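You operate a simulated robot arm through the tools that you are given. There is no shell and no other tool.

The job below is to be done with a simulated robot arm. You get a single attempt, and the scene is never put back.

Task
Clamp the crate slat in the vice and sand off its old paint.
Fine: clamp it at 20 N first, fingers clear of the jaw; put the sanding block back. Set down upright: sanding block. What is to be rubbed or washed off counts as gone when no trace of it is left.

The check looks at the end state, three seconds after you hand in, the way a careful person would. Anything else that was tipped, shoved, dropped, spilled or broken makes it a failure.

Robot
A 6-joint arm with a two-finger gripper, fixed in place. Base frame: the origin is on the floor under the middle of its stand, x ahead of it, y to its left, z up. Units: m, degrees, N and s.
It reaches about 1.572 m from its shoulder. Its first joint turns from -166.0 to 166.0 degrees. Payload 2.45 kg.
The TCP is the grasp point between the finger pads, 0.02 m short of the fingertips. In the tool frame z runs along the fingers and y along their closing line. The gripper opens to 0.14 m; its body begins 0.168 m behind the TCP.
Orientation is told as [roll, pitch, yaw] about the base's x, y, z axes, in that order, counted from this pose: with the fingers straight down and closing along the base's y, the tool's x points along the base's -x, its y along +y and its z along -z.

Tools
- The arm moves only by the tool jog_arm. Its argument "rows" is a list of rows, each a list of 7 numbers: the turn, a rotation vector about the base's x, y, z in degrees, then the shift along the base's x, y, z in m, then the finger opening in m, from 0 to 0.14. In form: [[wx, wy, wz, dx, dy, dz, claw], ...]. A call has 1 to 20 rows; each row shifts and turns the commanded pose from where the row before left it. Each row takes 0.2 s and may step no farther than 0.05 m and 8.6 degrees from the row before; otherwise, or with a gripper value out of range, the whole call is refused. A pose out of reach is approached as far as the arm can. The call stops where the force on the tool passes 40 N (or 10 N more than at its start, if that is more) or the arm is blocked; 0.2 s more then pass. Each finger travels about 0.045 m/s and halts on what it meets, pressing with about 32 N; the grip force reading is that of the motor and also rises with nothing between the fingers. The clock runs only during rows and for 0.2 s after the last one: add rows that do not move to give the fingers time. It gives the time, the measured TCP pose, the force on the tool (base axes), the opening and the grip force at its end, in the units of the frame above (readings bear some noise), with the torque about the TCP (base axes, N m) and any sound that the robot's microphone picked up, and new pictures: "show" is both (left out), scene, wrist or none.
- Cameras (640 x 400 px; columns grow to the right, rows downward): "scene" is fixed at [0.2058, 0.5006, 1.6328]; the picture's right is [-0.49, -0.87, 0.00], its down [-0.60, 0.34, -0.72] and it looks along [0.63, -0.35, -0.69] (base axes); focal length 348 px, centre (320, 200). "wrist" rides on the gripper at [0.078, 0.011, -0.209] in the tool frame; the picture's right is [-0.14, 0.99, 0.00], its down [-0.92, -0.13, -0.37] and it looks along [-0.36, -0.05, 0.93] (tool axes); focal length 280 px, centre (320, 200). There is no depth. A picture from a camera that has moved, and an enlarged one, comes with that camera's place and axes in the base frame and with its lens. The place of the scene camera against the robot may be out by one fixed shift of up to 0.018 m in any direction.
- close_up(camera, box): a new picture of the part [left, top, right, bottom] of that camera's present view, enlarged. No time passes.
- job_done(): hands the job in; it is judged then, once.

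Nothing tells you positions but the pictures and the camera data. Unless the task says otherwise, let go and move clear before handing in.

The tools are called as a command line: name --pt "numbers of a row" for each row, then --argument value for the rest, lists and objects as JSON in quotes. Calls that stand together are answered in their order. jog_arm: Moves the arm, as the interface text tells. Its arguments: {"type":"object","properties":{"rows":{"type":"array","items":{"type":"array","items":{"type":"number"}}},"show":{"type":"string","enum":["both","scene","wrist","none"]}},"required":["rows"]} The other tools are called the same way: close_up (camera, box) takes an enlarged picture of a part of a camera's view; job_done () hands the job in.

At the start:

```text
clock: 0.0
ee_pos: [0.6963, -0.2151, 1.1321]
tcp_rot: [0.0, 0.0, 0.0]
contact_force: [0.9, -0.1, 1.0]
moment: [0.0, 0.0, 0.0]
grip_width: 0.1398
grasp_force: 0.0
```

scene: 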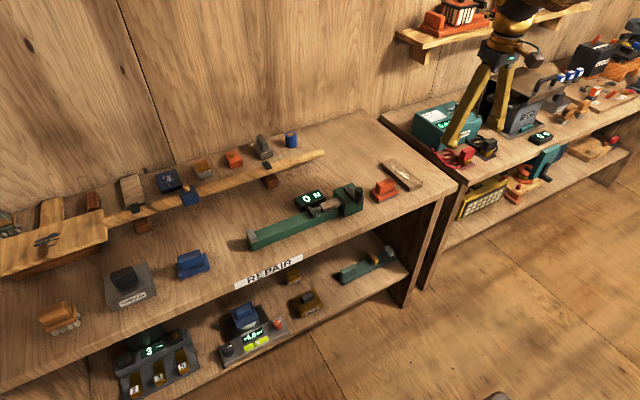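
wrist: 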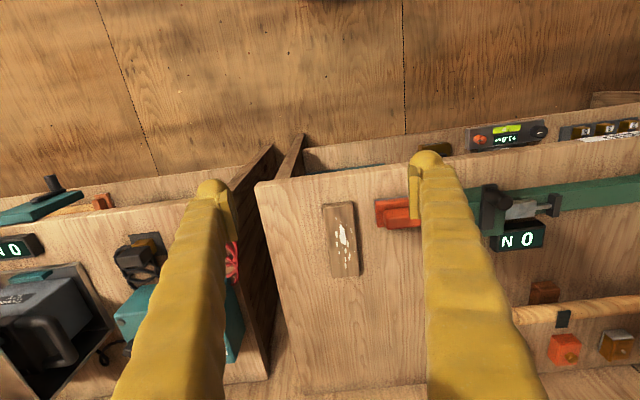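

I see a workbench with a green vice with an "N 0" readout, an orange/red sanding block next to it, and a slat with white paint residue to its right. I'll take enlarged views first.

close_up --camera "scene" --box '[230, 140, 450, 278]'

close_up --camera "wrist" --box '[280, 120, 640, 345]'

close_up --camera "scene" --box '[290, 150, 450, 250]'

```text
2.90 times, centred on (340, 209) of scene
camera zoom: at [0.2058, 0.5006, 1.6328], right [-0.49, -0.87, 0.0], down [-0.6, 0.34, -0.72], along [0.63, -0.35, -0.69], focal length 1009 px, centre (262, 174)
```

zoom: 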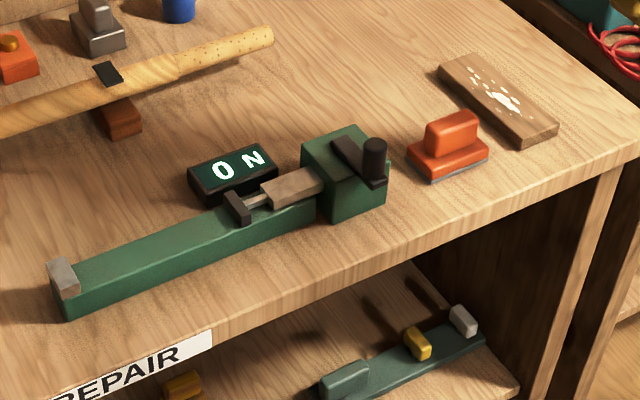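

```text
1.78 times, centred on (460, 232) of wrist
camera zoom: at [0.6193, -0.2032, 1.3416], right [0.14, 0.99, 0.0], down [0.92, -0.13, 0.37], along [0.36, -0.05, -0.93], focal length 498 px, centre (71, 142)
```

zoom: 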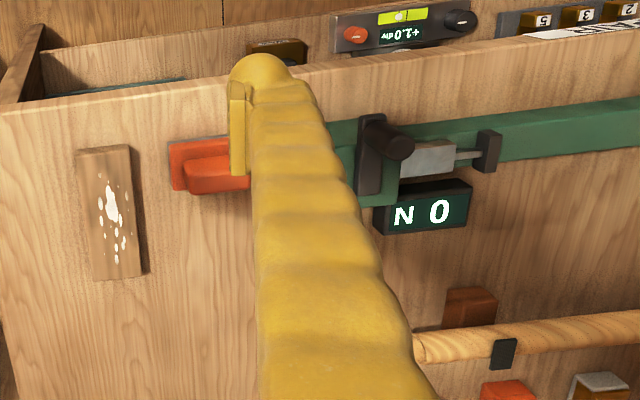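

```text
4.00 times, centred on (370, 200) of scene
camera zoom: at [0.2058, 0.5006, 1.6328], right [-0.49, -0.87, 0.0], down [-0.6, 0.34, -0.72], along [0.63, -0.35, -0.69], focal length 1392 px, centre (120, 200)
```

zoom: 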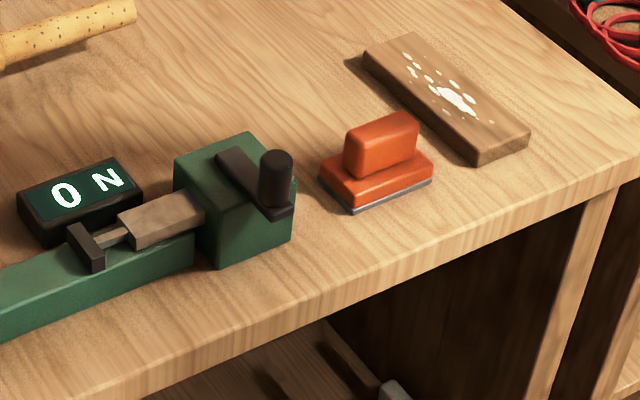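

The vice seems to sit around x≈0.83, running along y from about 0.03 to 0.36, with the slat near (0.88, -0.20) and the sanding block between them. I'll move the wrist camera high above the vice for a better look.

jog_arm --pt "0 0 0 0 0.045 0 0.14" --pt "0 0 0 0 0.045 0 0.14" --pt "0 0 0 0 0.045 0 0.14" --pt "0 0 0 0 0.045 0 0.14" --pt "0 0 0 0 0.045 0 0.14" --pt "0 0 0 0 0.045 0 0.14" --pt "0 0 0 0 0.045 0 0.14" --pt "0 0 0 0 0 0 0.14" --show "both"

```text
clock: 1.8
ee_pos: [0.6968, 0.1011, 1.1341]
tcp_rot: [-0.1, 0.0, 0.0]
contact_force: [0.3, 1.3, 0.5]
moment: [0.05, 0.02, 0.01]
grip_width: 0.14
grasp_force: 0.0
camera wrist: at [0.6199, 0.1126, 1.3425], right [0.14, 0.99, 0.0], down [0.92, -0.13, 0.37], along [0.37, -0.05, -0.93], focal length 280 px, centre (320, 200)
```

scene: 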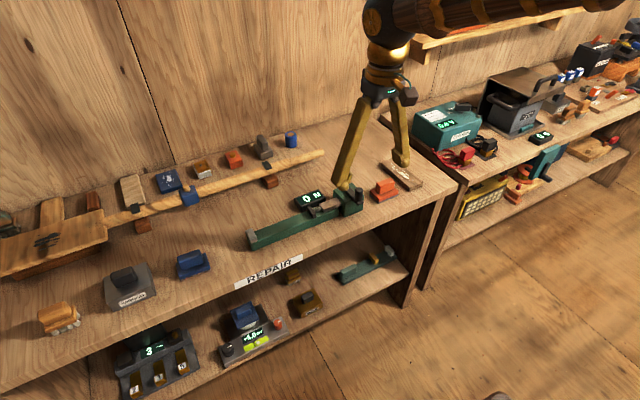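
wrist: 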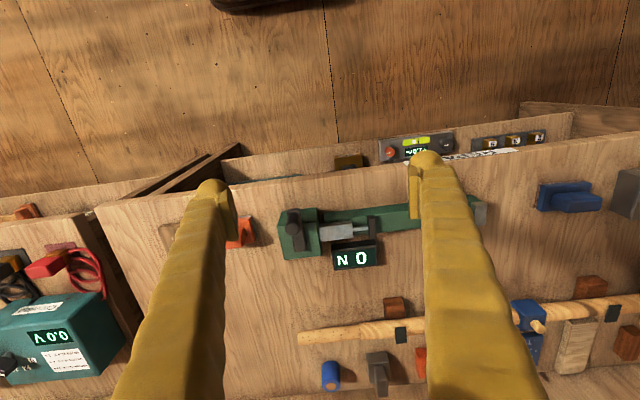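

close_up --camera "wrist" --box '[230, 170, 430, 295]'

jog_arm --pt "0 0 0 0 0.045 0 0.14" --pt "0 0 0 0 0.045 0 0.14" --pt "0 0 0 0 0.03 0 0.14" --pt "0 0 0 0 0 0 0.14" --show "wrist"

close_up --camera "wrist" --box '[200, 150, 440, 300]'

```text
3.20 times, centred on (330, 232) of wrist
camera zoom: at [0.6199, 0.1126, 1.3425], right [0.14, 0.99, 0.0], down [0.92, -0.13, 0.37], along [0.37, -0.05, -0.93], focal length 897 px, centre (288, 96)
```

zoom: 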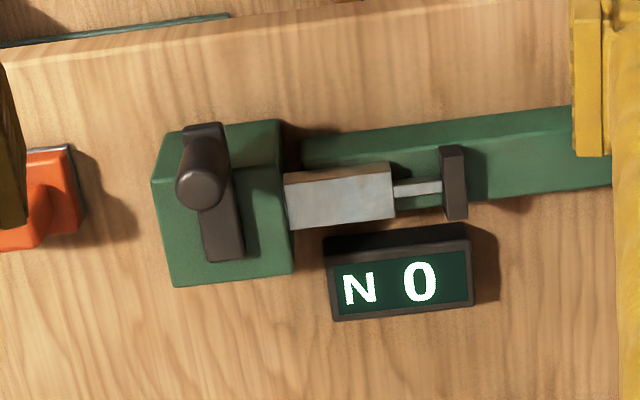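

```text
clock: 2.8
ee_pos: [0.6984, 0.2191, 1.1338]
tcp_rot: [0.0, 0.1, 0.0]
contact_force: [-0.2, 0.5, 0.3]
moment: [-0.02, -0.03, 0.03]
grip_width: 0.1401
grasp_force: 0.0
camera wrist: at [0.6213, 0.231, 1.343], right [0.14, 0.99, 0.0], down [0.92, -0.13, 0.37], along [0.36, -0.05, -0.93], focal length 280 px, centre (320, 200)
```

wrist: 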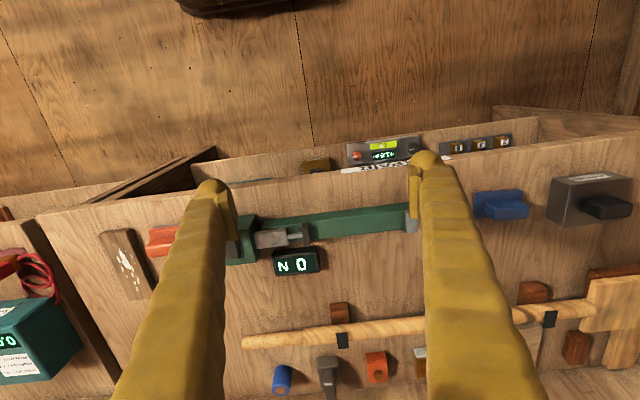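

```text
2.67 times, centred on (320, 225) of wrist
camera zoom: at [0.6213, 0.231, 1.343], right [0.14, 0.99, 0.0], down [0.92, -0.13, 0.37], along [0.36, -0.05, -0.93], focal length 748 px, centre (320, 133)
```

zoom: 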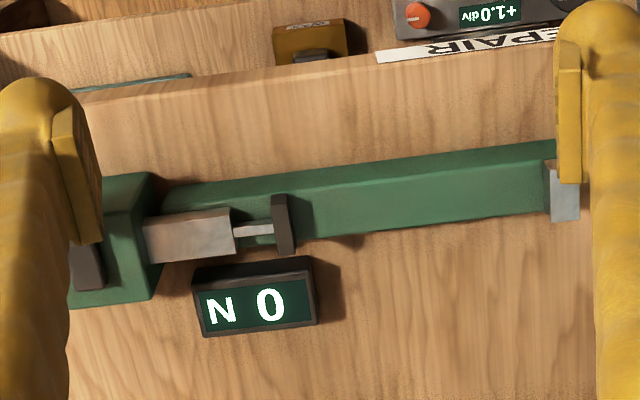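

The vice has a crank with a knob atop the green housing, a plunger with a black pad, and a grey stop at its +y end. I'll bring the camera closer to read the geometry.

jog_arm --pt "0 0 0 0.01 -0.045 0 0.14" --pt "0 0 0 0.02 -0.045 0 0.14" --pt "0 0 0 0.02 -0.03 -0.03 0.14" --pt "0 0 0 0 -0.02 -0.04 0.14" --pt "0 0 0 0 0 -0.03 0.14" --pt "0 0 0 0 0 0 0.14" --show "both"

close_up --camera "wrist" --box '[200, 150, 440, 300]'

```text
clock: 4.2
ee_pos: [0.7456, 0.0803, 1.0324]
tcp_rot: [0.0, 0.0, 0.0]
contact_force: [0.5, 0.0, 1.6]
moment: [0.02, 0.01, 0.02]
grip_width: 0.1402
grasp_force: 0.0
camera wrist: at [0.6672, 0.0918, 1.2414], right [0.14, 0.99, 0.0], down [0.92, -0.13, 0.37], along [0.37, -0.05, -0.93], focal length 280 px, centre (320, 200)
```

scene: 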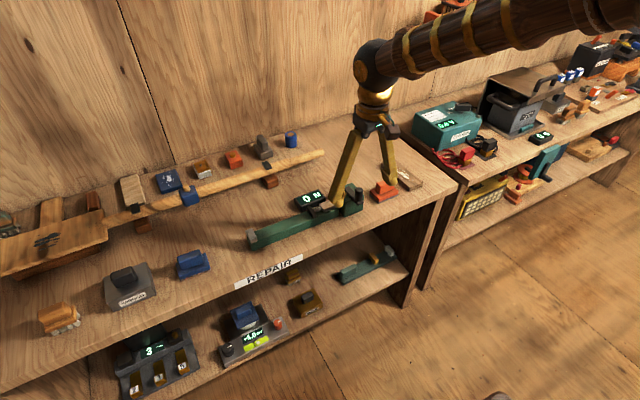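
wrist: 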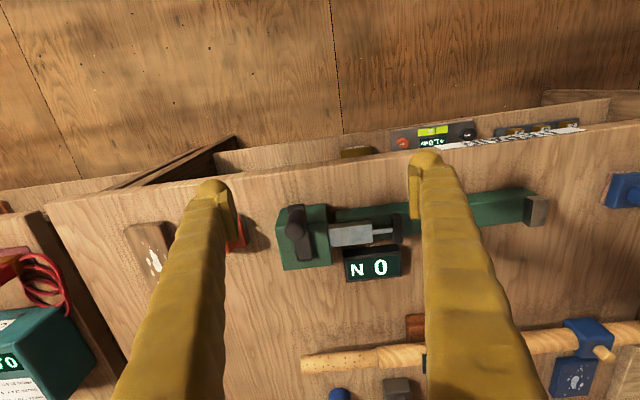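

```text
2.67 times, centred on (320, 225) of wrist
camera zoom: at [0.6672, 0.0918, 1.2414], right [0.14, 0.99, 0.0], down [0.92, -0.13, 0.37], along [0.37, -0.05, -0.93], focal length 748 px, centre (320, 133)
```

zoom: 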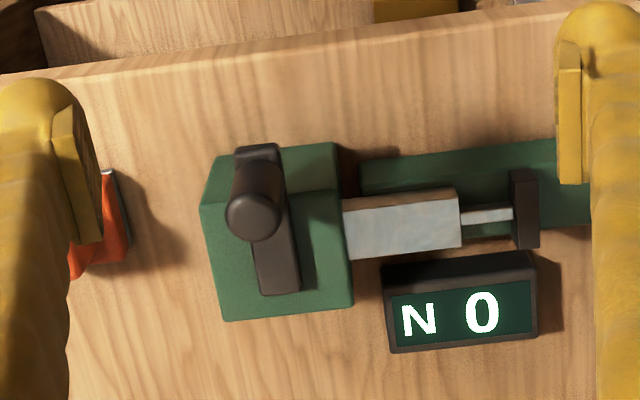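

The crank bar has a vertical knob at its front end; the readout shows 0 N. Next I'll view the slat and sanding block from closer in.

jog_arm --pt "0 0 0 0 -0.045 0 0.14" --pt "0 0 0 0 -0.045 0 0.14" --pt "0 0 0 0 -0.045 0 0.14" --pt "0 0 0 0 -0.045 0 0.14" --pt "0 0 0 0 0 0 0.14" --show "wrist"

close_up --camera "wrist" --box '[200, 150, 440, 300]'

jog_arm --pt "0 0 0 0 -0.045 0 0.14" --pt "0 0 0 0 -0.045 0 0.14" --pt "0 0 0 0 -0.03 0 0.14" --pt "0 0 0 0 0 0 0.14" --show "wrist"

close_up --camera "wrist" --box '[200, 150, 440, 300]'

```text
clock: 5.4
ee_pos: [0.744, -0.0992, 1.0329]
tcp_rot: [0.0, -0.1, -0.1]
contact_force: [0.0, -0.5, 0.1]
moment: [0.0, -0.06, 0.02]
grip_width: 0.14
grasp_force: 0.1
camera wrist: at [0.6673, -0.088, 1.2405], right [0.14, 0.99, 0.0], down [0.92, -0.13, 0.37], along [0.36, -0.05, -0.93], focal length 280 px, centre (320, 200)
```

wrist: 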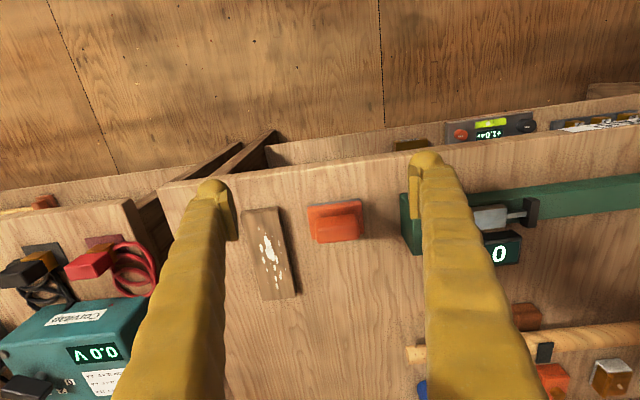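

```text
2.67 times, centred on (320, 225) of wrist
camera zoom: at [0.6673, -0.088, 1.2405], right [0.14, 0.99, 0.0], down [0.92, -0.13, 0.37], along [0.36, -0.05, -0.93], focal length 748 px, centre (320, 133)
```

zoom: 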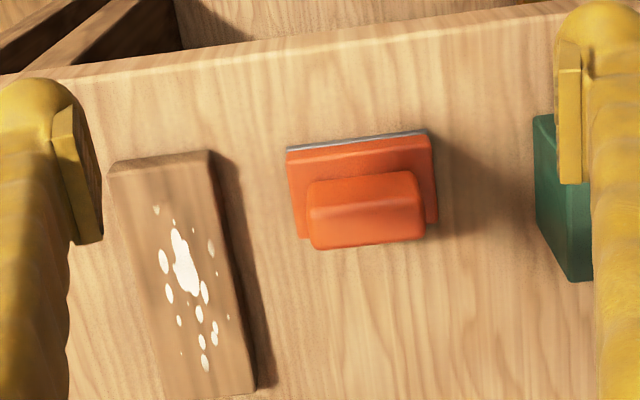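

```text
clock: 6.4
ee_pos: [0.7454, -0.2193, 1.0323]
tcp_rot: [-0.1, 0.0, 0.0]
contact_force: [-0.3, -0.4, -0.3]
moment: [-0.04, 0.0, -0.01]
grip_width: 0.14
grasp_force: 0.1
camera wrist: at [0.6678, -0.2078, 1.2409], right [0.14, 0.99, 0.0], down [0.92, -0.13, 0.37], along [0.36, -0.05, -0.93], focal length 280 px, centre (320, 200)
```

wrist: 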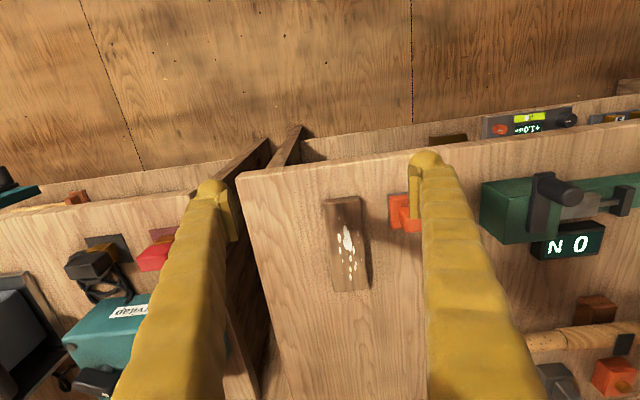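

```text
2.67 times, centred on (320, 225) of wrist
camera zoom: at [0.6678, -0.2078, 1.2409], right [0.14, 0.99, 0.0], down [0.92, -0.13, 0.37], along [0.36, -0.05, -0.93], focal length 748 px, centre (320, 133)
```

zoom: 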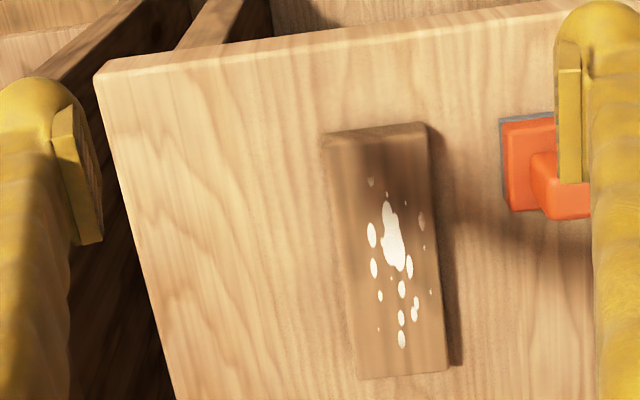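

From stereo, I put the slat's top at z≈0.868 spanning x 0.823–0.980, y −0.228…−0.172, and the sanding block around (0.853, −0.09). Now I'll tilt the camera to view the vice more from the side.

jog_arm --pt "0 -7.5 0 -0.02 0.04 0 0.14" --pt "0 -7.5 0 -0.02 0.04 0 0.14" --pt "0 -7.5 0 -0.02 0.04 0 0.14" --pt "0 -7.5 0 -0.02 0.04 0 0.14" --pt "0 0 0 0 0.045 -0.01 0.14" --pt "0 0 0 0 0.045 -0.01 0.14" --pt "0 0 0 0 0.045 -0.01 0.14" --pt "0 0 0 0 0.045 -0.01 0.14" --pt "0 0 0 0 0.045 -0.01 0.14" --pt "0 0 0 0 0.03 0 0.14" --pt "0 0 0 0 0 0 0.14" --show "both"

close_up --camera "wrist" --box '[160, 120, 480, 320]'

```text
clock: 8.8
ee_pos: [0.6684, 0.1962, 0.9832]
tcp_rot: [0.0, -30.0, 0.0]
contact_force: [0.3, 0.1, 0.1]
moment: [0.01, 0.01, -0.01]
grip_width: 0.1399
grasp_force: 0.0
camera wrist: at [0.4977, 0.2071, 1.1242], right [0.12, 0.99, 0.07], down [0.61, -0.13, 0.78], along [0.78, -0.05, -0.62], focal length 280 px, centre (320, 200)
```

scene: 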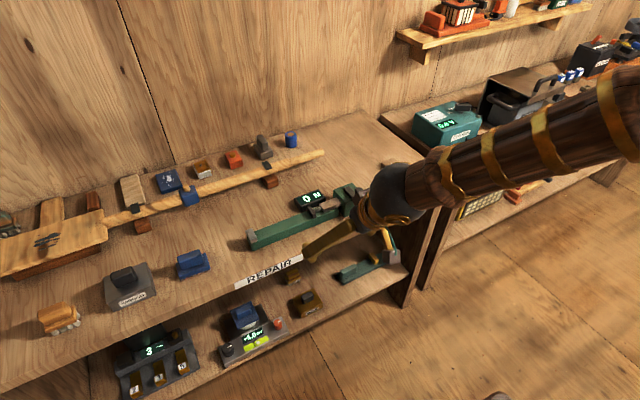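
wrist: 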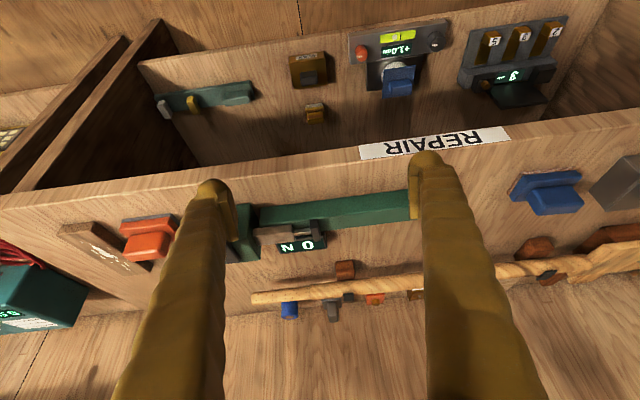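

```text
2.00 times, centred on (320, 220) of wrist
camera zoom: at [0.4977, 0.2071, 1.1242], right [0.12, 0.99, 0.07], down [0.61, -0.13, 0.78], along [0.78, -0.05, -0.62], focal length 561 px, centre (320, 160)
```

zoom: 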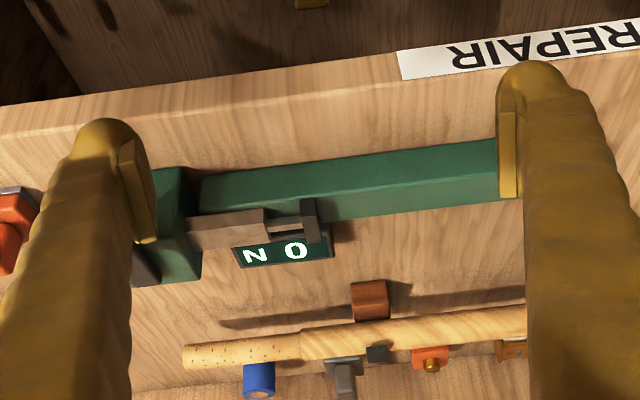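

close_up --camera "wrist" --box '[230, 175, 420, 275]'

jog_arm --pt "0 0 0 0 0.045 0 0.14" --pt "0 0 0 0 0.045 0 0.14" --pt "0 0 0 0 0.03 0 0.14" --pt "0 0 0 0 0 0 0.14" --show "none"

close_up --camera "wrist" --box '[230, 175, 420, 275]'

jog_arm --pt "0 0 0 0 -0.045 0 0.14" --pt "0 0 0 0 -0.045 0 0.14" --pt "0 0 0 0 -0.045 0 0.14" --pt "0 0 0 0 -0.045 0 0.14" --pt "0 0 0 0 -0.045 0 0.14" --pt "0 0 0 0 -0.045 0 0.14" --pt "0 0 0 0 0 0 0.14" --show "none"

close_up --camera "wrist" --box '[230, 175, 420, 275]'

```text
3.37 times, centred on (325, 225) of wrist
camera zoom: at [0.4977, 0.2071, 1.1242], right [0.12, 0.99, 0.07], down [0.61, -0.13, 0.78], along [0.78, -0.05, -0.62], focal length 944 px, centre (303, 116)
```

zoom: 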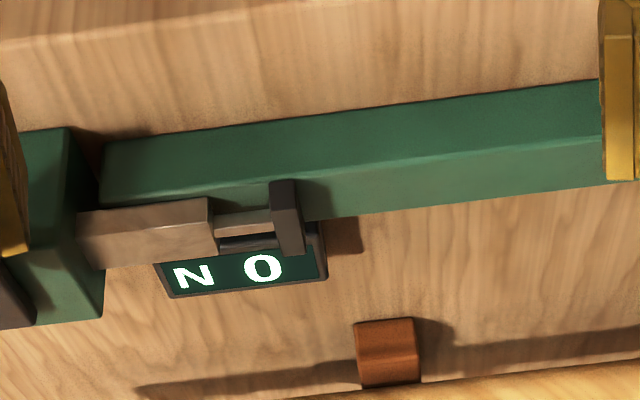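

```text
clock: 9.8
ee_pos: [0.6681, 0.3161, 0.9829]
tcp_rot: [0.0, -30.0, 0.0]
contact_force: [0.7, 0.1, -0.3]
moment: [-0.03, 0.02, 0.01]
grip_width: 0.1399
grasp_force: 0.1
```

```text
3.37 times, centred on (325, 225) of wrist
camera zoom: at [0.496, 0.3272, 1.1238], right [0.12, 0.99, 0.07], down [0.61, -0.13, 0.78], along [0.78, -0.05, -0.62], focal length 944 px, centre (303, 116)
```

zoom: 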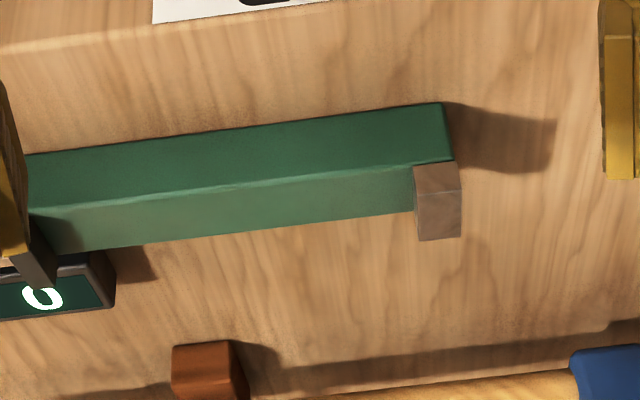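

```text
clock: 11.4
ee_pos: [0.6656, 0.0437, 0.9829]
tcp_rot: [0.0, -30.0, 0.0]
contact_force: [0.5, 0.2, 1.0]
moment: [0.02, 0.0, -0.01]
grip_width: 0.1401
grasp_force: 0.1
```

```text
3.37 times, centred on (325, 225) of wrist
camera zoom: at [0.4949, 0.0552, 1.1239], right [0.12, 0.99, 0.07], down [0.61, -0.13, 0.78], along [0.78, -0.05, -0.62], focal length 944 px, centre (303, 116)
```

zoom: 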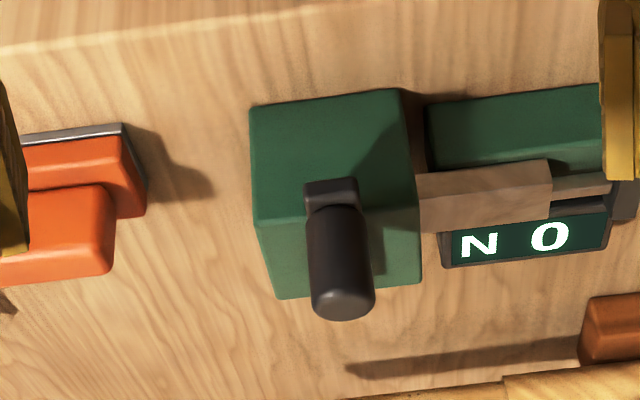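

Stereo puts the bench at z≈0.851, the vice rail top at ≈0.884, the pad face at y≈0.178, the stop face at y≈0.350 and the crank knob at (0.810, 0.043), top 0.962. Next I go over the slat with a narrower opening to pick it up.

jog_arm --pt "0 7.5 0 0.02 -0.04 0.015 0.085" --pt "0 7.5 0 0.02 -0.04 0.015 0.085" --pt "0 7.5 0 0.02 -0.04 0.015 0.085" --pt "0 7.5 0 0.02 -0.04 0.015 0.085" --pt "0 0 0 0.039 -0.021 0 0.085" --pt "0 0 0 0.039 -0.021 0 0.085" --pt "0 0 0 0.039 -0.021 0 0.085" --pt "0 0 0 0.039 -0.021 0 0.085" --pt "0 0 0 0 0 -0.03 0.085" --pt "0 0 0 0 0 0 0.085" --show "both"

close_up --camera "wrist" --box '[160, 120, 480, 320]'

```text
clock: 13.6
ee_pos: [0.9019, -0.1972, 1.0133]
tcp_rot: [0.0, -0.1, 0.0]
contact_force: [0.8, 0.1, 0.0]
moment: [-0.03, -0.01, 0.03]
grip_width: 0.0849
grasp_force: 0.1
camera wrist: at [0.8239, -0.1863, 1.2223], right [0.14, 0.99, 0.0], down [0.92, -0.13, 0.37], along [0.36, -0.05, -0.93], focal length 280 px, centre (320, 200)
```

scene: 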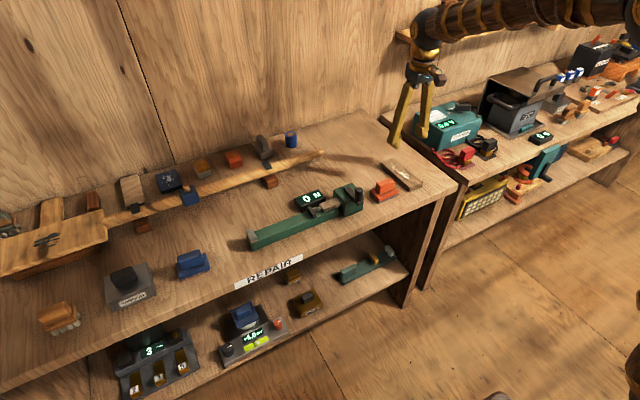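
wrist: 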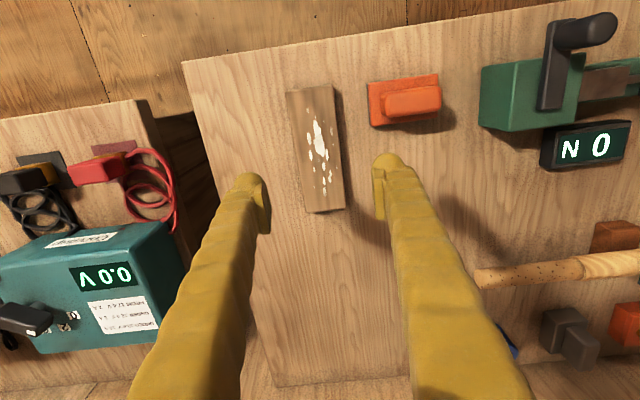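

```text
2.00 times, centred on (320, 220) of wrist
camera zoom: at [0.8239, -0.1863, 1.2223], right [0.14, 0.99, 0.0], down [0.92, -0.13, 0.37], along [0.36, -0.05, -0.93], focal length 561 px, centre (320, 160)
```

zoom: 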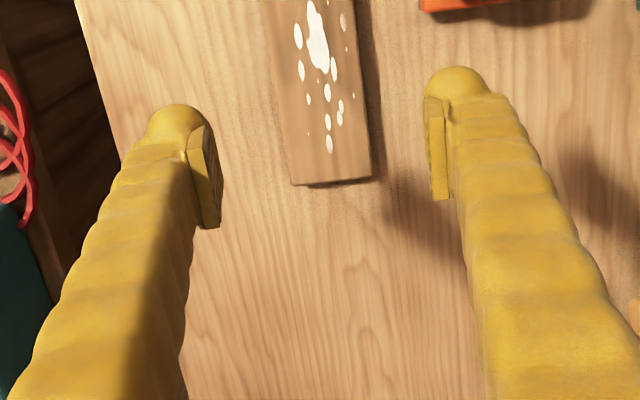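

The slat sits where computed, between the opened fingers. I'll descend on its centre with fingertips a few mm off the bench.

jog_arm --pt "0 0 0 0 -0.003 -0.03 0.08" --pt "0 0 0 0 0 -0.04 0.08" --pt "0 0 0 0 0 -0.03 0.08" --pt "0 0 0 0 0 -0.02 0.08" --pt "0 0 0 0 0 -0.01 0.08" --pt "0 0 0 0 0 -0.008 0.08" --pt "0 0 0 0 0 0 0.08" --show "both"

close_up --camera "scene" --box '[330, 120, 490, 220]'

```text
clock: 15.2
ee_pos: [0.9036, -0.2018, 0.875]
tcp_rot: [0.1, 0.1, 0.1]
contact_force: [-0.2, -0.7, -1.2]
moment: [0.01, 0.01, 0.02]
grip_width: 0.0796
grasp_force: 0.1
camera wrist: at [0.8251, -0.1898, 1.0829], right [0.14, 0.99, 0.0], down [0.92, -0.13, 0.37], along [0.36, -0.05, -0.93], focal length 280 px, centre (320, 200)
```

scene: 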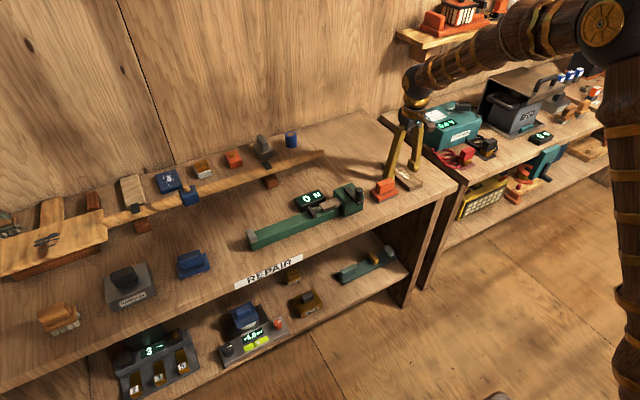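
wrist: 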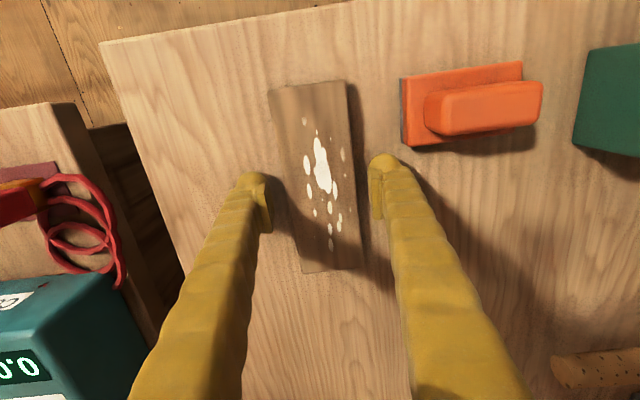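

```text
4.00 times, centred on (410, 170) of scene
camera zoom: at [0.2058, 0.5006, 1.6328], right [-0.49, -0.87, 0.0], down [-0.6, 0.34, -0.72], along [0.63, -0.35, -0.69], focal length 1392 px, centre (-40, 320)
```

zoom: 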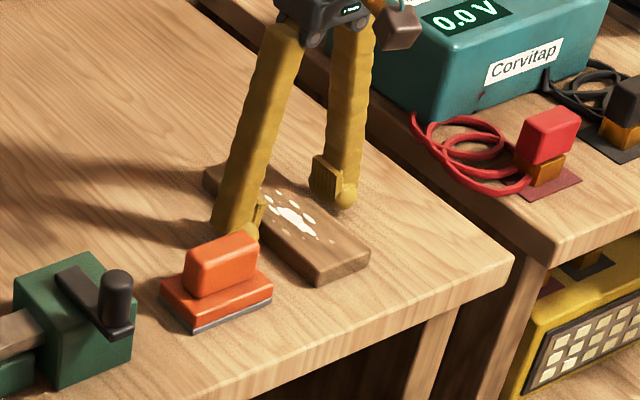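

Fingers straddle the slat cleanly. Closing now.

jog_arm --pt "0 0 0 0 0.0012 -0.001 0.07" --pt "0 0 0 0 0 0 0.05" --pt "0 0 0 0 0 0 0.04" --pt "0 0 0 0 0 0 0.04" --pt "0 0 0 0 0 0 0.04" --pt "0 0 0 0 0 0 0.04" --show "wrist"

```text
clock: 16.6
ee_pos: [0.9022, -0.1996, 0.873]
tcp_rot: [0.0, 0.0, 0.0]
contact_force: [-0.4, -0.8, 0.5]
moment: [-0.01, 0.01, -0.02]
grip_width: 0.0568
grasp_force: 32.0
camera wrist: at [0.8252, -0.1888, 1.0822], right [0.14, 0.99, 0.0], down [0.92, -0.13, 0.37], along [0.36, -0.05, -0.93], focal length 280 px, centre (320, 200)
```

wrist: 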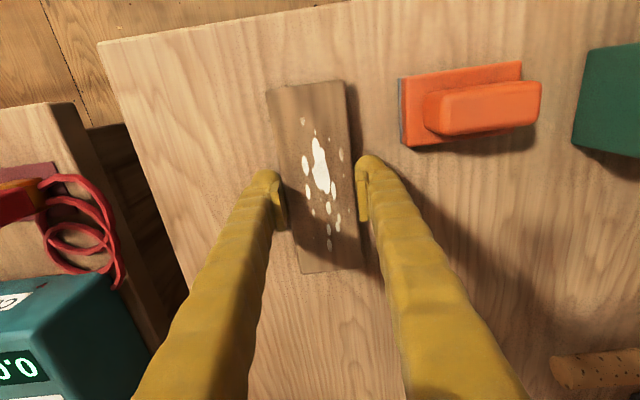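

The slat is gripped at its middle (0.057 wide, 32 N). I'll lift it, swing it −90° and carry it above the vice bed.

jog_arm --pt "0 0 0 0 0 0.02 0.04" --pt "0 0 0 0 0 0.04 0.04" --pt "0 0 0 0 0 0.045 0.04" --pt "0 0 0 0 0 0.045 0.04" --pt "0 0 0 0 0 0.03 0.04" --pt "0 0 0 0 0 0 0.04" --show "wrist"

jog_arm --pt "0 0 -8.182 -0.0035 0.0423 0 0.04" --pt "0 0 -8.182 -0.0035 0.0423 0 0.04" --pt "0 0 -8.182 -0.0035 0.0423 0 0.04" --pt "0 0 -8.182 -0.0035 0.0423 0 0.04" --pt "0 0 -8.182 -0.0035 0.0423 0 0.04" --pt "0 0 -8.182 -0.0035 0.0423 0 0.04" --pt "0 0 -8.182 -0.0035 0.0423 0 0.04" --pt "0 0 -8.182 -0.0035 0.0423 0 0.04" --pt "0 0 -8.182 -0.0035 0.0423 0 0.04" --pt "0 0 -8.182 -0.0035 0.0423 0 0.04" --pt "0 0 -8.18 -0.004 0.042 0 0.04" --pt "0 0 0 0 0 0 0.04" --pt "0 0 0 0 0 0 0.04" --show "both"

```text
clock: 18.0
ee_pos: [0.9036, -0.1992, 1.0554]
tcp_rot: [0.0, 0.1, 0.1]
contact_force: [0.4, 0.0, -0.9]
moment: [-0.02, -0.01, -0.02]
grip_width: 0.0567
grasp_force: 32.3
camera wrist: at [0.826, -0.1879, 1.2642], right [0.14, 0.99, 0.0], down [0.92, -0.13, 0.37], along [0.36, -0.05, -0.93], focal length 280 px, centre (320, 200)
```

wrist: 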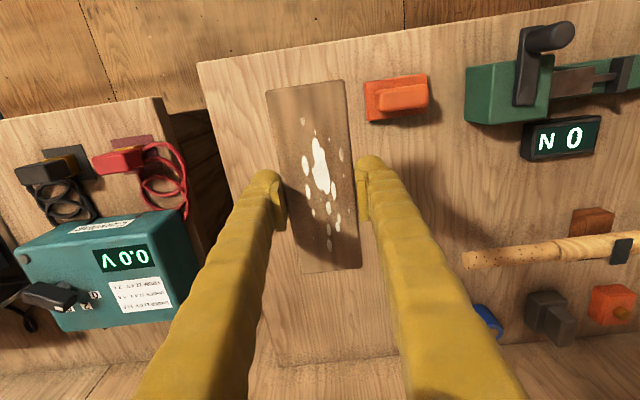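

```text
clock: 20.8
ee_pos: [0.8621, 0.265, 1.0521]
tcp_rot: [-0.1, 0.0, -89.9]
contact_force: [-0.1, -0.4, -1.3]
moment: [0.02, -0.01, 0.0]
grip_width: 0.0565
grasp_force: 31.5
camera wrist: at [0.8743, 0.344, 1.2614], right [0.99, -0.14, 0.0], down [-0.13, -0.92, 0.37], along [-0.05, -0.37, -0.93], focal length 280 px, centre (320, 200)
```

scene: 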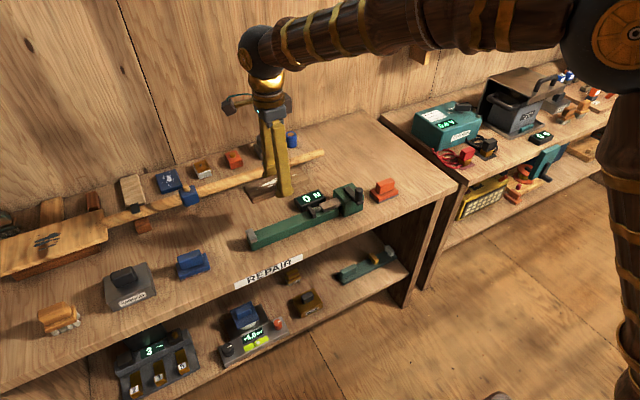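
wrist: 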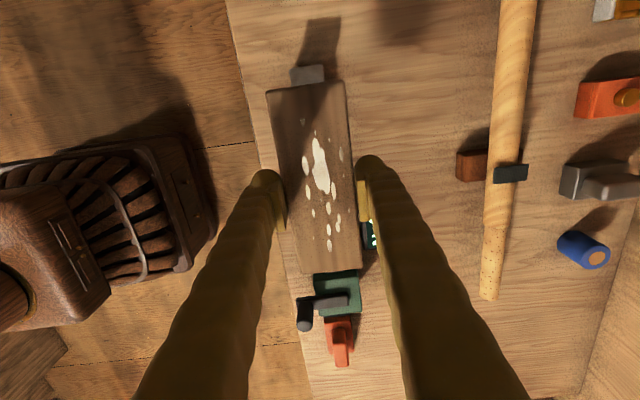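

The slat is aligned along the bed above the vice. Lowering to just above the rail for a check.

jog_arm --pt "0 0 0 0.001 0 -0.04 0.04" --pt "0 0 0 0 0 -0.04 0.04" --pt "0 0 0 0 0 -0.03 0.04" --pt "0 0 0 0 0 -0.012 0.04" --pt "0 0 0 0 0 0 0.04" --show "both"

close_up --camera "wrist" --box '[220, 40, 420, 165]'

close_up --camera "wrist" --box '[240, 225, 440, 350]'

close_up --camera "scene" --box '[230, 150, 390, 250]'

```text
clock: 22.0
ee_pos: [0.8654, 0.2652, 0.9313]
tcp_rot: [0.0, -0.1, -90.1]
contact_force: [-0.6, 0.2, -0.8]
moment: [0.0, -0.03, 0.01]
grip_width: 0.0568
grasp_force: 31.9
camera wrist: at [0.8762, 0.3432, 1.1404], right [0.99, -0.14, 0.0], down [-0.13, -0.92, 0.37], along [-0.05, -0.37, -0.93], focal length 280 px, centre (320, 200)
```

scene: 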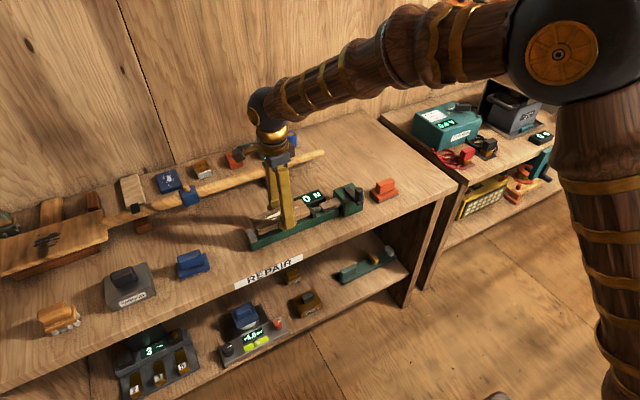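
wrist: 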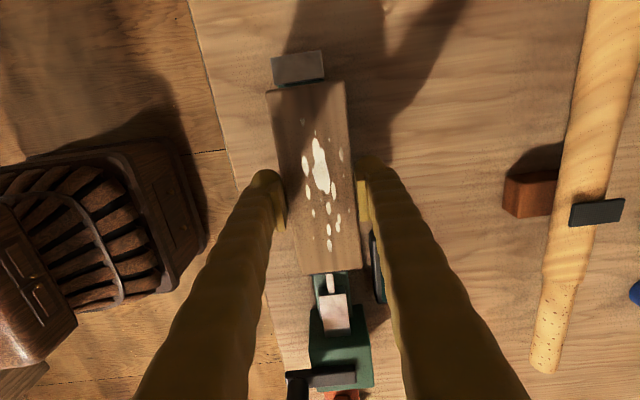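

```text
3.20 times, centred on (320, 102) of wrist
camera zoom: at [0.8762, 0.3432, 1.1404], right [0.99, -0.14, 0.0], down [-0.13, -0.92, 0.37], along [-0.05, -0.37, -0.93], focal length 897 px, centre (320, 512)
```

zoom: 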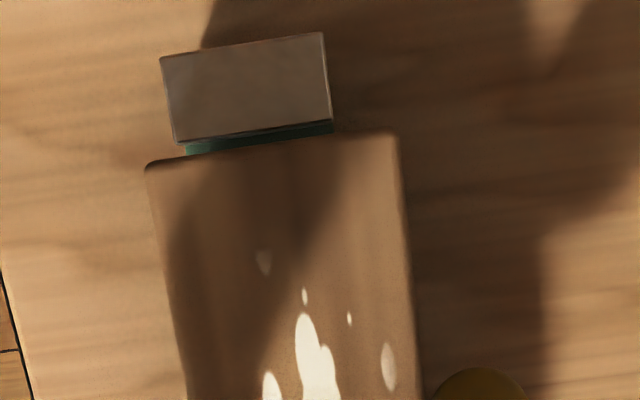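

```text
3.20 times, centred on (340, 288) of wrist
camera zoom: at [0.8762, 0.3432, 1.1404], right [0.99, -0.14, 0.0], down [-0.13, -0.92, 0.37], along [-0.05, -0.37, -0.93], focal length 897 px, centre (256, -80)
```

zoom: 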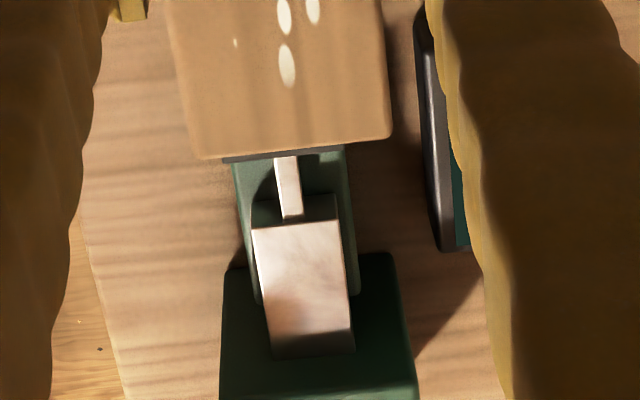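

```text
4.00 times, centred on (310, 200) of scene
camera zoom: at [0.2058, 0.5006, 1.6328], right [-0.49, -0.87, 0.0], down [-0.6, 0.34, -0.72], along [0.63, -0.35, -0.69], focal length 1392 px, centre (360, 200)
```

zoom: 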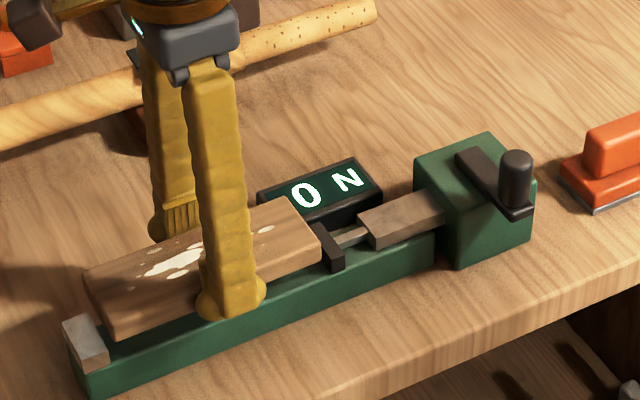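

Both ends have clearance (about 5 mm to the stop, 9 mm to the pad). I'll centre on the rail and lower the slat gently onto it.

jog_arm --pt "0 0 0 -0.003 -0.001 -0.01 0.04" --pt "0 0 0 0 0 -0.008 0.04" --pt "0 0 0 0 0 -0.004 0.04" --pt "0 0 0 0 0 0 0.04" --show "scene"

close_up --camera "scene" --box '[230, 150, 390, 250]'

```text
clock: 23.0
ee_pos: [0.8612, 0.2637, 0.9094]
tcp_rot: [0.0, 0.0, -89.9]
contact_force: [-0.8, 0.1, -0.9]
moment: [0.01, 0.0, 0.0]
grip_width: 0.0565
grasp_force: 32.1
```

scene: 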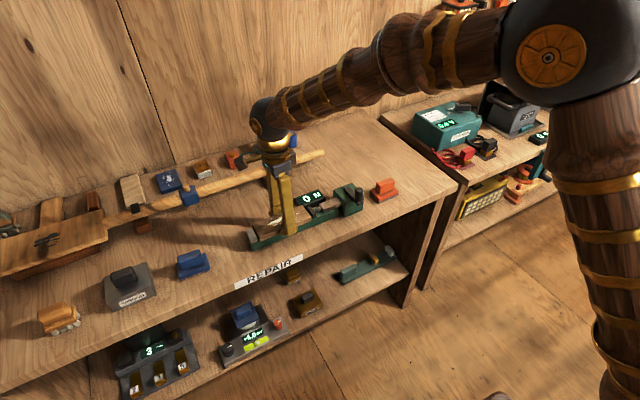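

```text
4.00 times, centred on (310, 200) of scene
camera zoom: at [0.2058, 0.5006, 1.6328], right [-0.49, -0.87, 0.0], down [-0.6, 0.34, -0.72], along [0.63, -0.35, -0.69], focal length 1392 px, centre (360, 200)
```

zoom: 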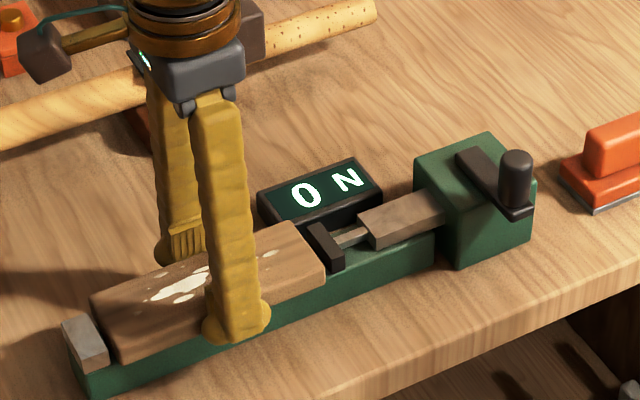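

jog_arm --pt "0 0 0 0.001 0 -0.0015 0.04" --pt "0 0 0 0 0 -0.001 0.04" --pt "0 0 0 0 0 0 0.04" --show "none"

jog_arm --pt "0 0 0 0 0 -0.001 0.04" --pt "0 0 0 0 0 0 0.04" --show "none"

```text
clock: 23.8
ee_pos: [0.8619, 0.2642, 0.9075]
tcp_rot: [0.1, 0.1, -90.1]
contact_force: [-7.0, -2.1, 30.0]
moment: [-0.03, 0.19, -0.01]
grip_width: 0.0567
grasp_force: 32.1
```

```text
clock: 24.4
ee_pos: [0.8633, 0.2645, 0.9071]
tcp_rot: [0.1, 0.0, -90.1]
contact_force: [-2.7, 1.9, 31.0]
moment: [0.08, 0.05, 0.04]
grip_width: 0.0565
grasp_force: 31.7
```

Contact with the rail is made. I'll relieve the pressure slightly and open the fingers.

jog_arm --pt "0 0 0 0 0 0.001 0.04" --pt "0 0 0 0 0 0 0.056" --pt "0 0 0 0 0 0 0.062" --pt "0 0 0 0 0 0 0.075" --pt "0 0 0 0 0 0 0.08" --pt "0 0 0 0 0 0 0.08" --show "both"

close_up --camera "scene" --box '[230, 150, 390, 250]'

```text
clock: 25.8
ee_pos: [0.863, 0.2642, 0.9072]
tcp_rot: [0.0, 0.0, -90.0]
contact_force: [-0.5, -0.4, -0.3]
moment: [0.0, 0.02, -0.03]
grip_width: 0.08
grasp_force: 0.0
camera wrist: at [0.8737, 0.3427, 1.1161], right [0.99, -0.14, 0.0], down [-0.13, -0.92, 0.37], along [-0.05, -0.37, -0.93], focal length 280 px, centre (320, 200)
```

scene: 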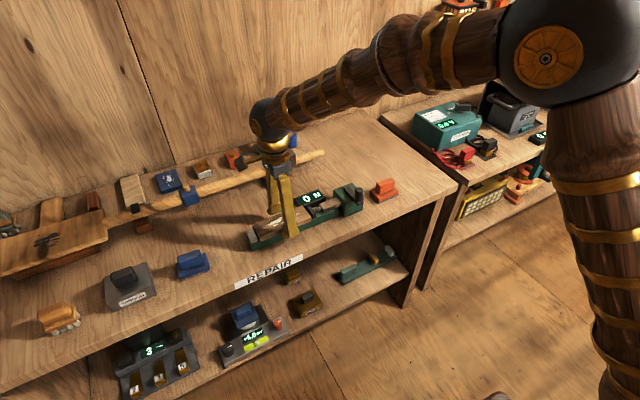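
wrist: 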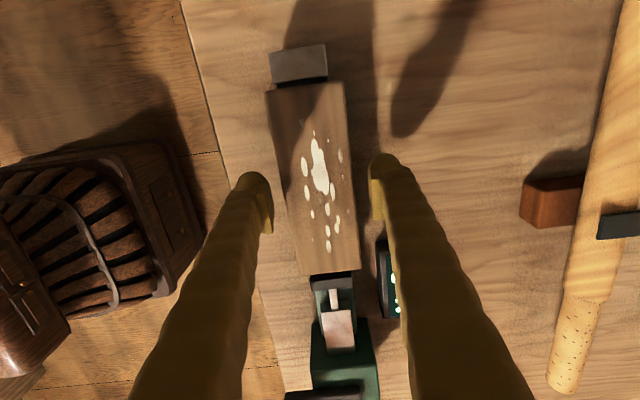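

```text
4.00 times, centred on (310, 200) of scene
camera zoom: at [0.2058, 0.5006, 1.6328], right [-0.49, -0.87, 0.0], down [-0.6, 0.34, -0.72], along [0.63, -0.35, -0.69], focal length 1392 px, centre (360, 200)
```

zoom: 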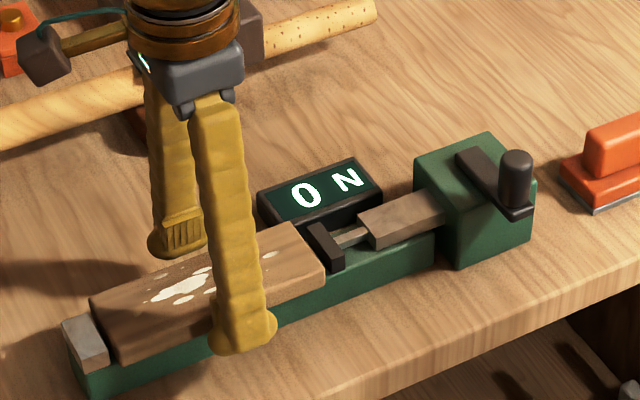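

The slat rests on the rail. I'll rise clear and move over the crank knob with fingers closing along y.

jog_arm --pt "0 0 0 0 0 0.02 0.08" --pt "0 0 0 0 0 0.045 0.08" --pt "0 0 0 0 0 0.045 0.08" --pt "0 0 0 0 0 0.02 0.08" --pt "0 0 8.182 -0.0048 -0.0201 0 0.07" --pt "0 0 8.182 -0.0048 -0.0201 0 0.07" --pt "0 0 8.182 -0.0048 -0.0201 0 0.07" --pt "0 0 8.182 -0.0048 -0.0201 0 0.07" --pt "0 0 8.182 -0.0048 -0.0201 0 0.07" --pt "0 0 8.182 -0.0048 -0.0201 0 0.07" --pt "0 0 8.182 -0.0048 -0.0201 0 0.07" --pt "0 0 8.182 -0.0048 -0.0201 0 0.07" --pt "0 0 8.182 -0.0048 -0.0201 0 0.07" --pt "0 0 8.182 -0.0048 -0.0201 0 0.07" --pt "0 0 8.18 -0.005 -0.0205 0 0.07" --pt "0 0 0 0 0 0 0.07" --show "both"

close_up --camera "wrist" --box '[200, 100, 440, 250]'

close_up --camera "scene" --box '[230, 150, 390, 250]'

```text
clock: 29.2
ee_pos: [0.8102, 0.0407, 1.0354]
tcp_rot: [0.0, -0.1, 0.1]
contact_force: [0.0, 0.4, 0.0]
moment: [0.0, -0.01, 0.0]
grip_width: 0.0698
grasp_force: 0.0
camera wrist: at [0.7327, 0.0523, 1.2447], right [0.14, 0.99, 0.0], down [0.92, -0.13, 0.37], along [0.36, -0.05, -0.93], focal length 280 px, centre (320, 200)
```

scene: 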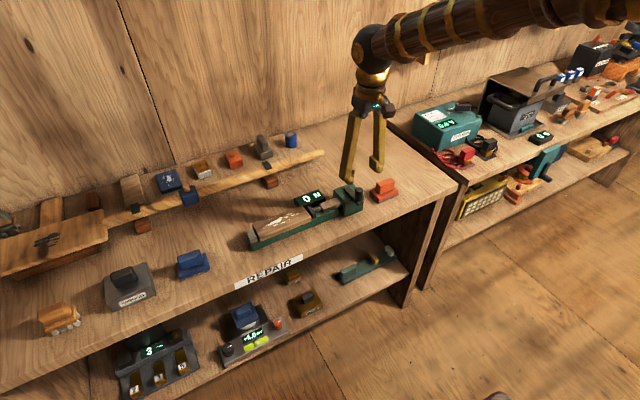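
wrist: 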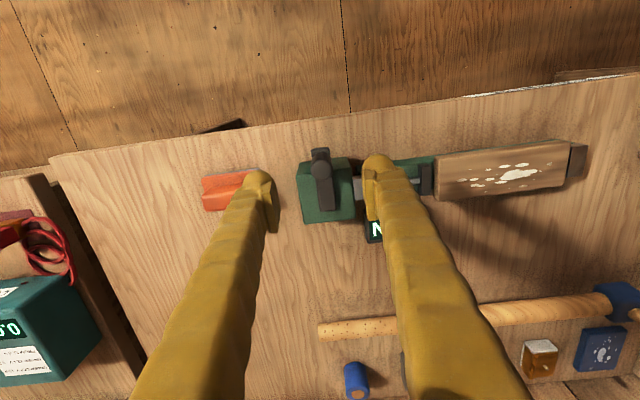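

```text
2.67 times, centred on (320, 175) of wrist
camera zoom: at [0.7327, 0.0523, 1.2447], right [0.14, 0.99, 0.0], down [0.92, -0.13, 0.37], along [0.36, -0.05, -0.93], focal length 748 px, centre (320, 267)
```

zoom: 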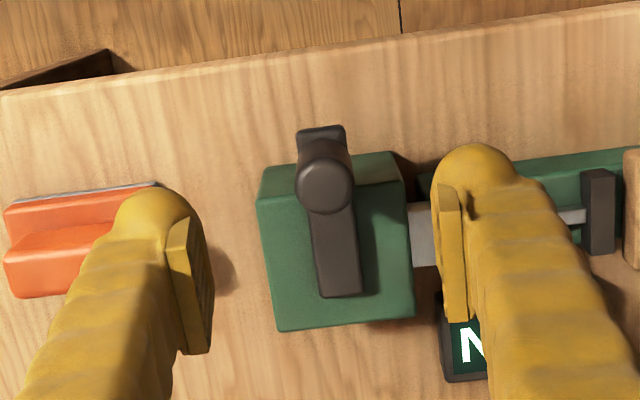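

```text
4.00 times, centred on (310, 200) of scene
camera zoom: at [0.2058, 0.5006, 1.6328], right [-0.49, -0.87, 0.0], down [-0.6, 0.34, -0.72], along [0.63, -0.35, -0.69], focal length 1392 px, centre (360, 200)
```

zoom: 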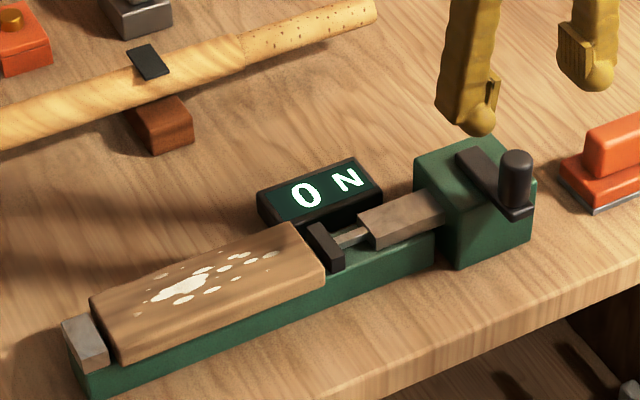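

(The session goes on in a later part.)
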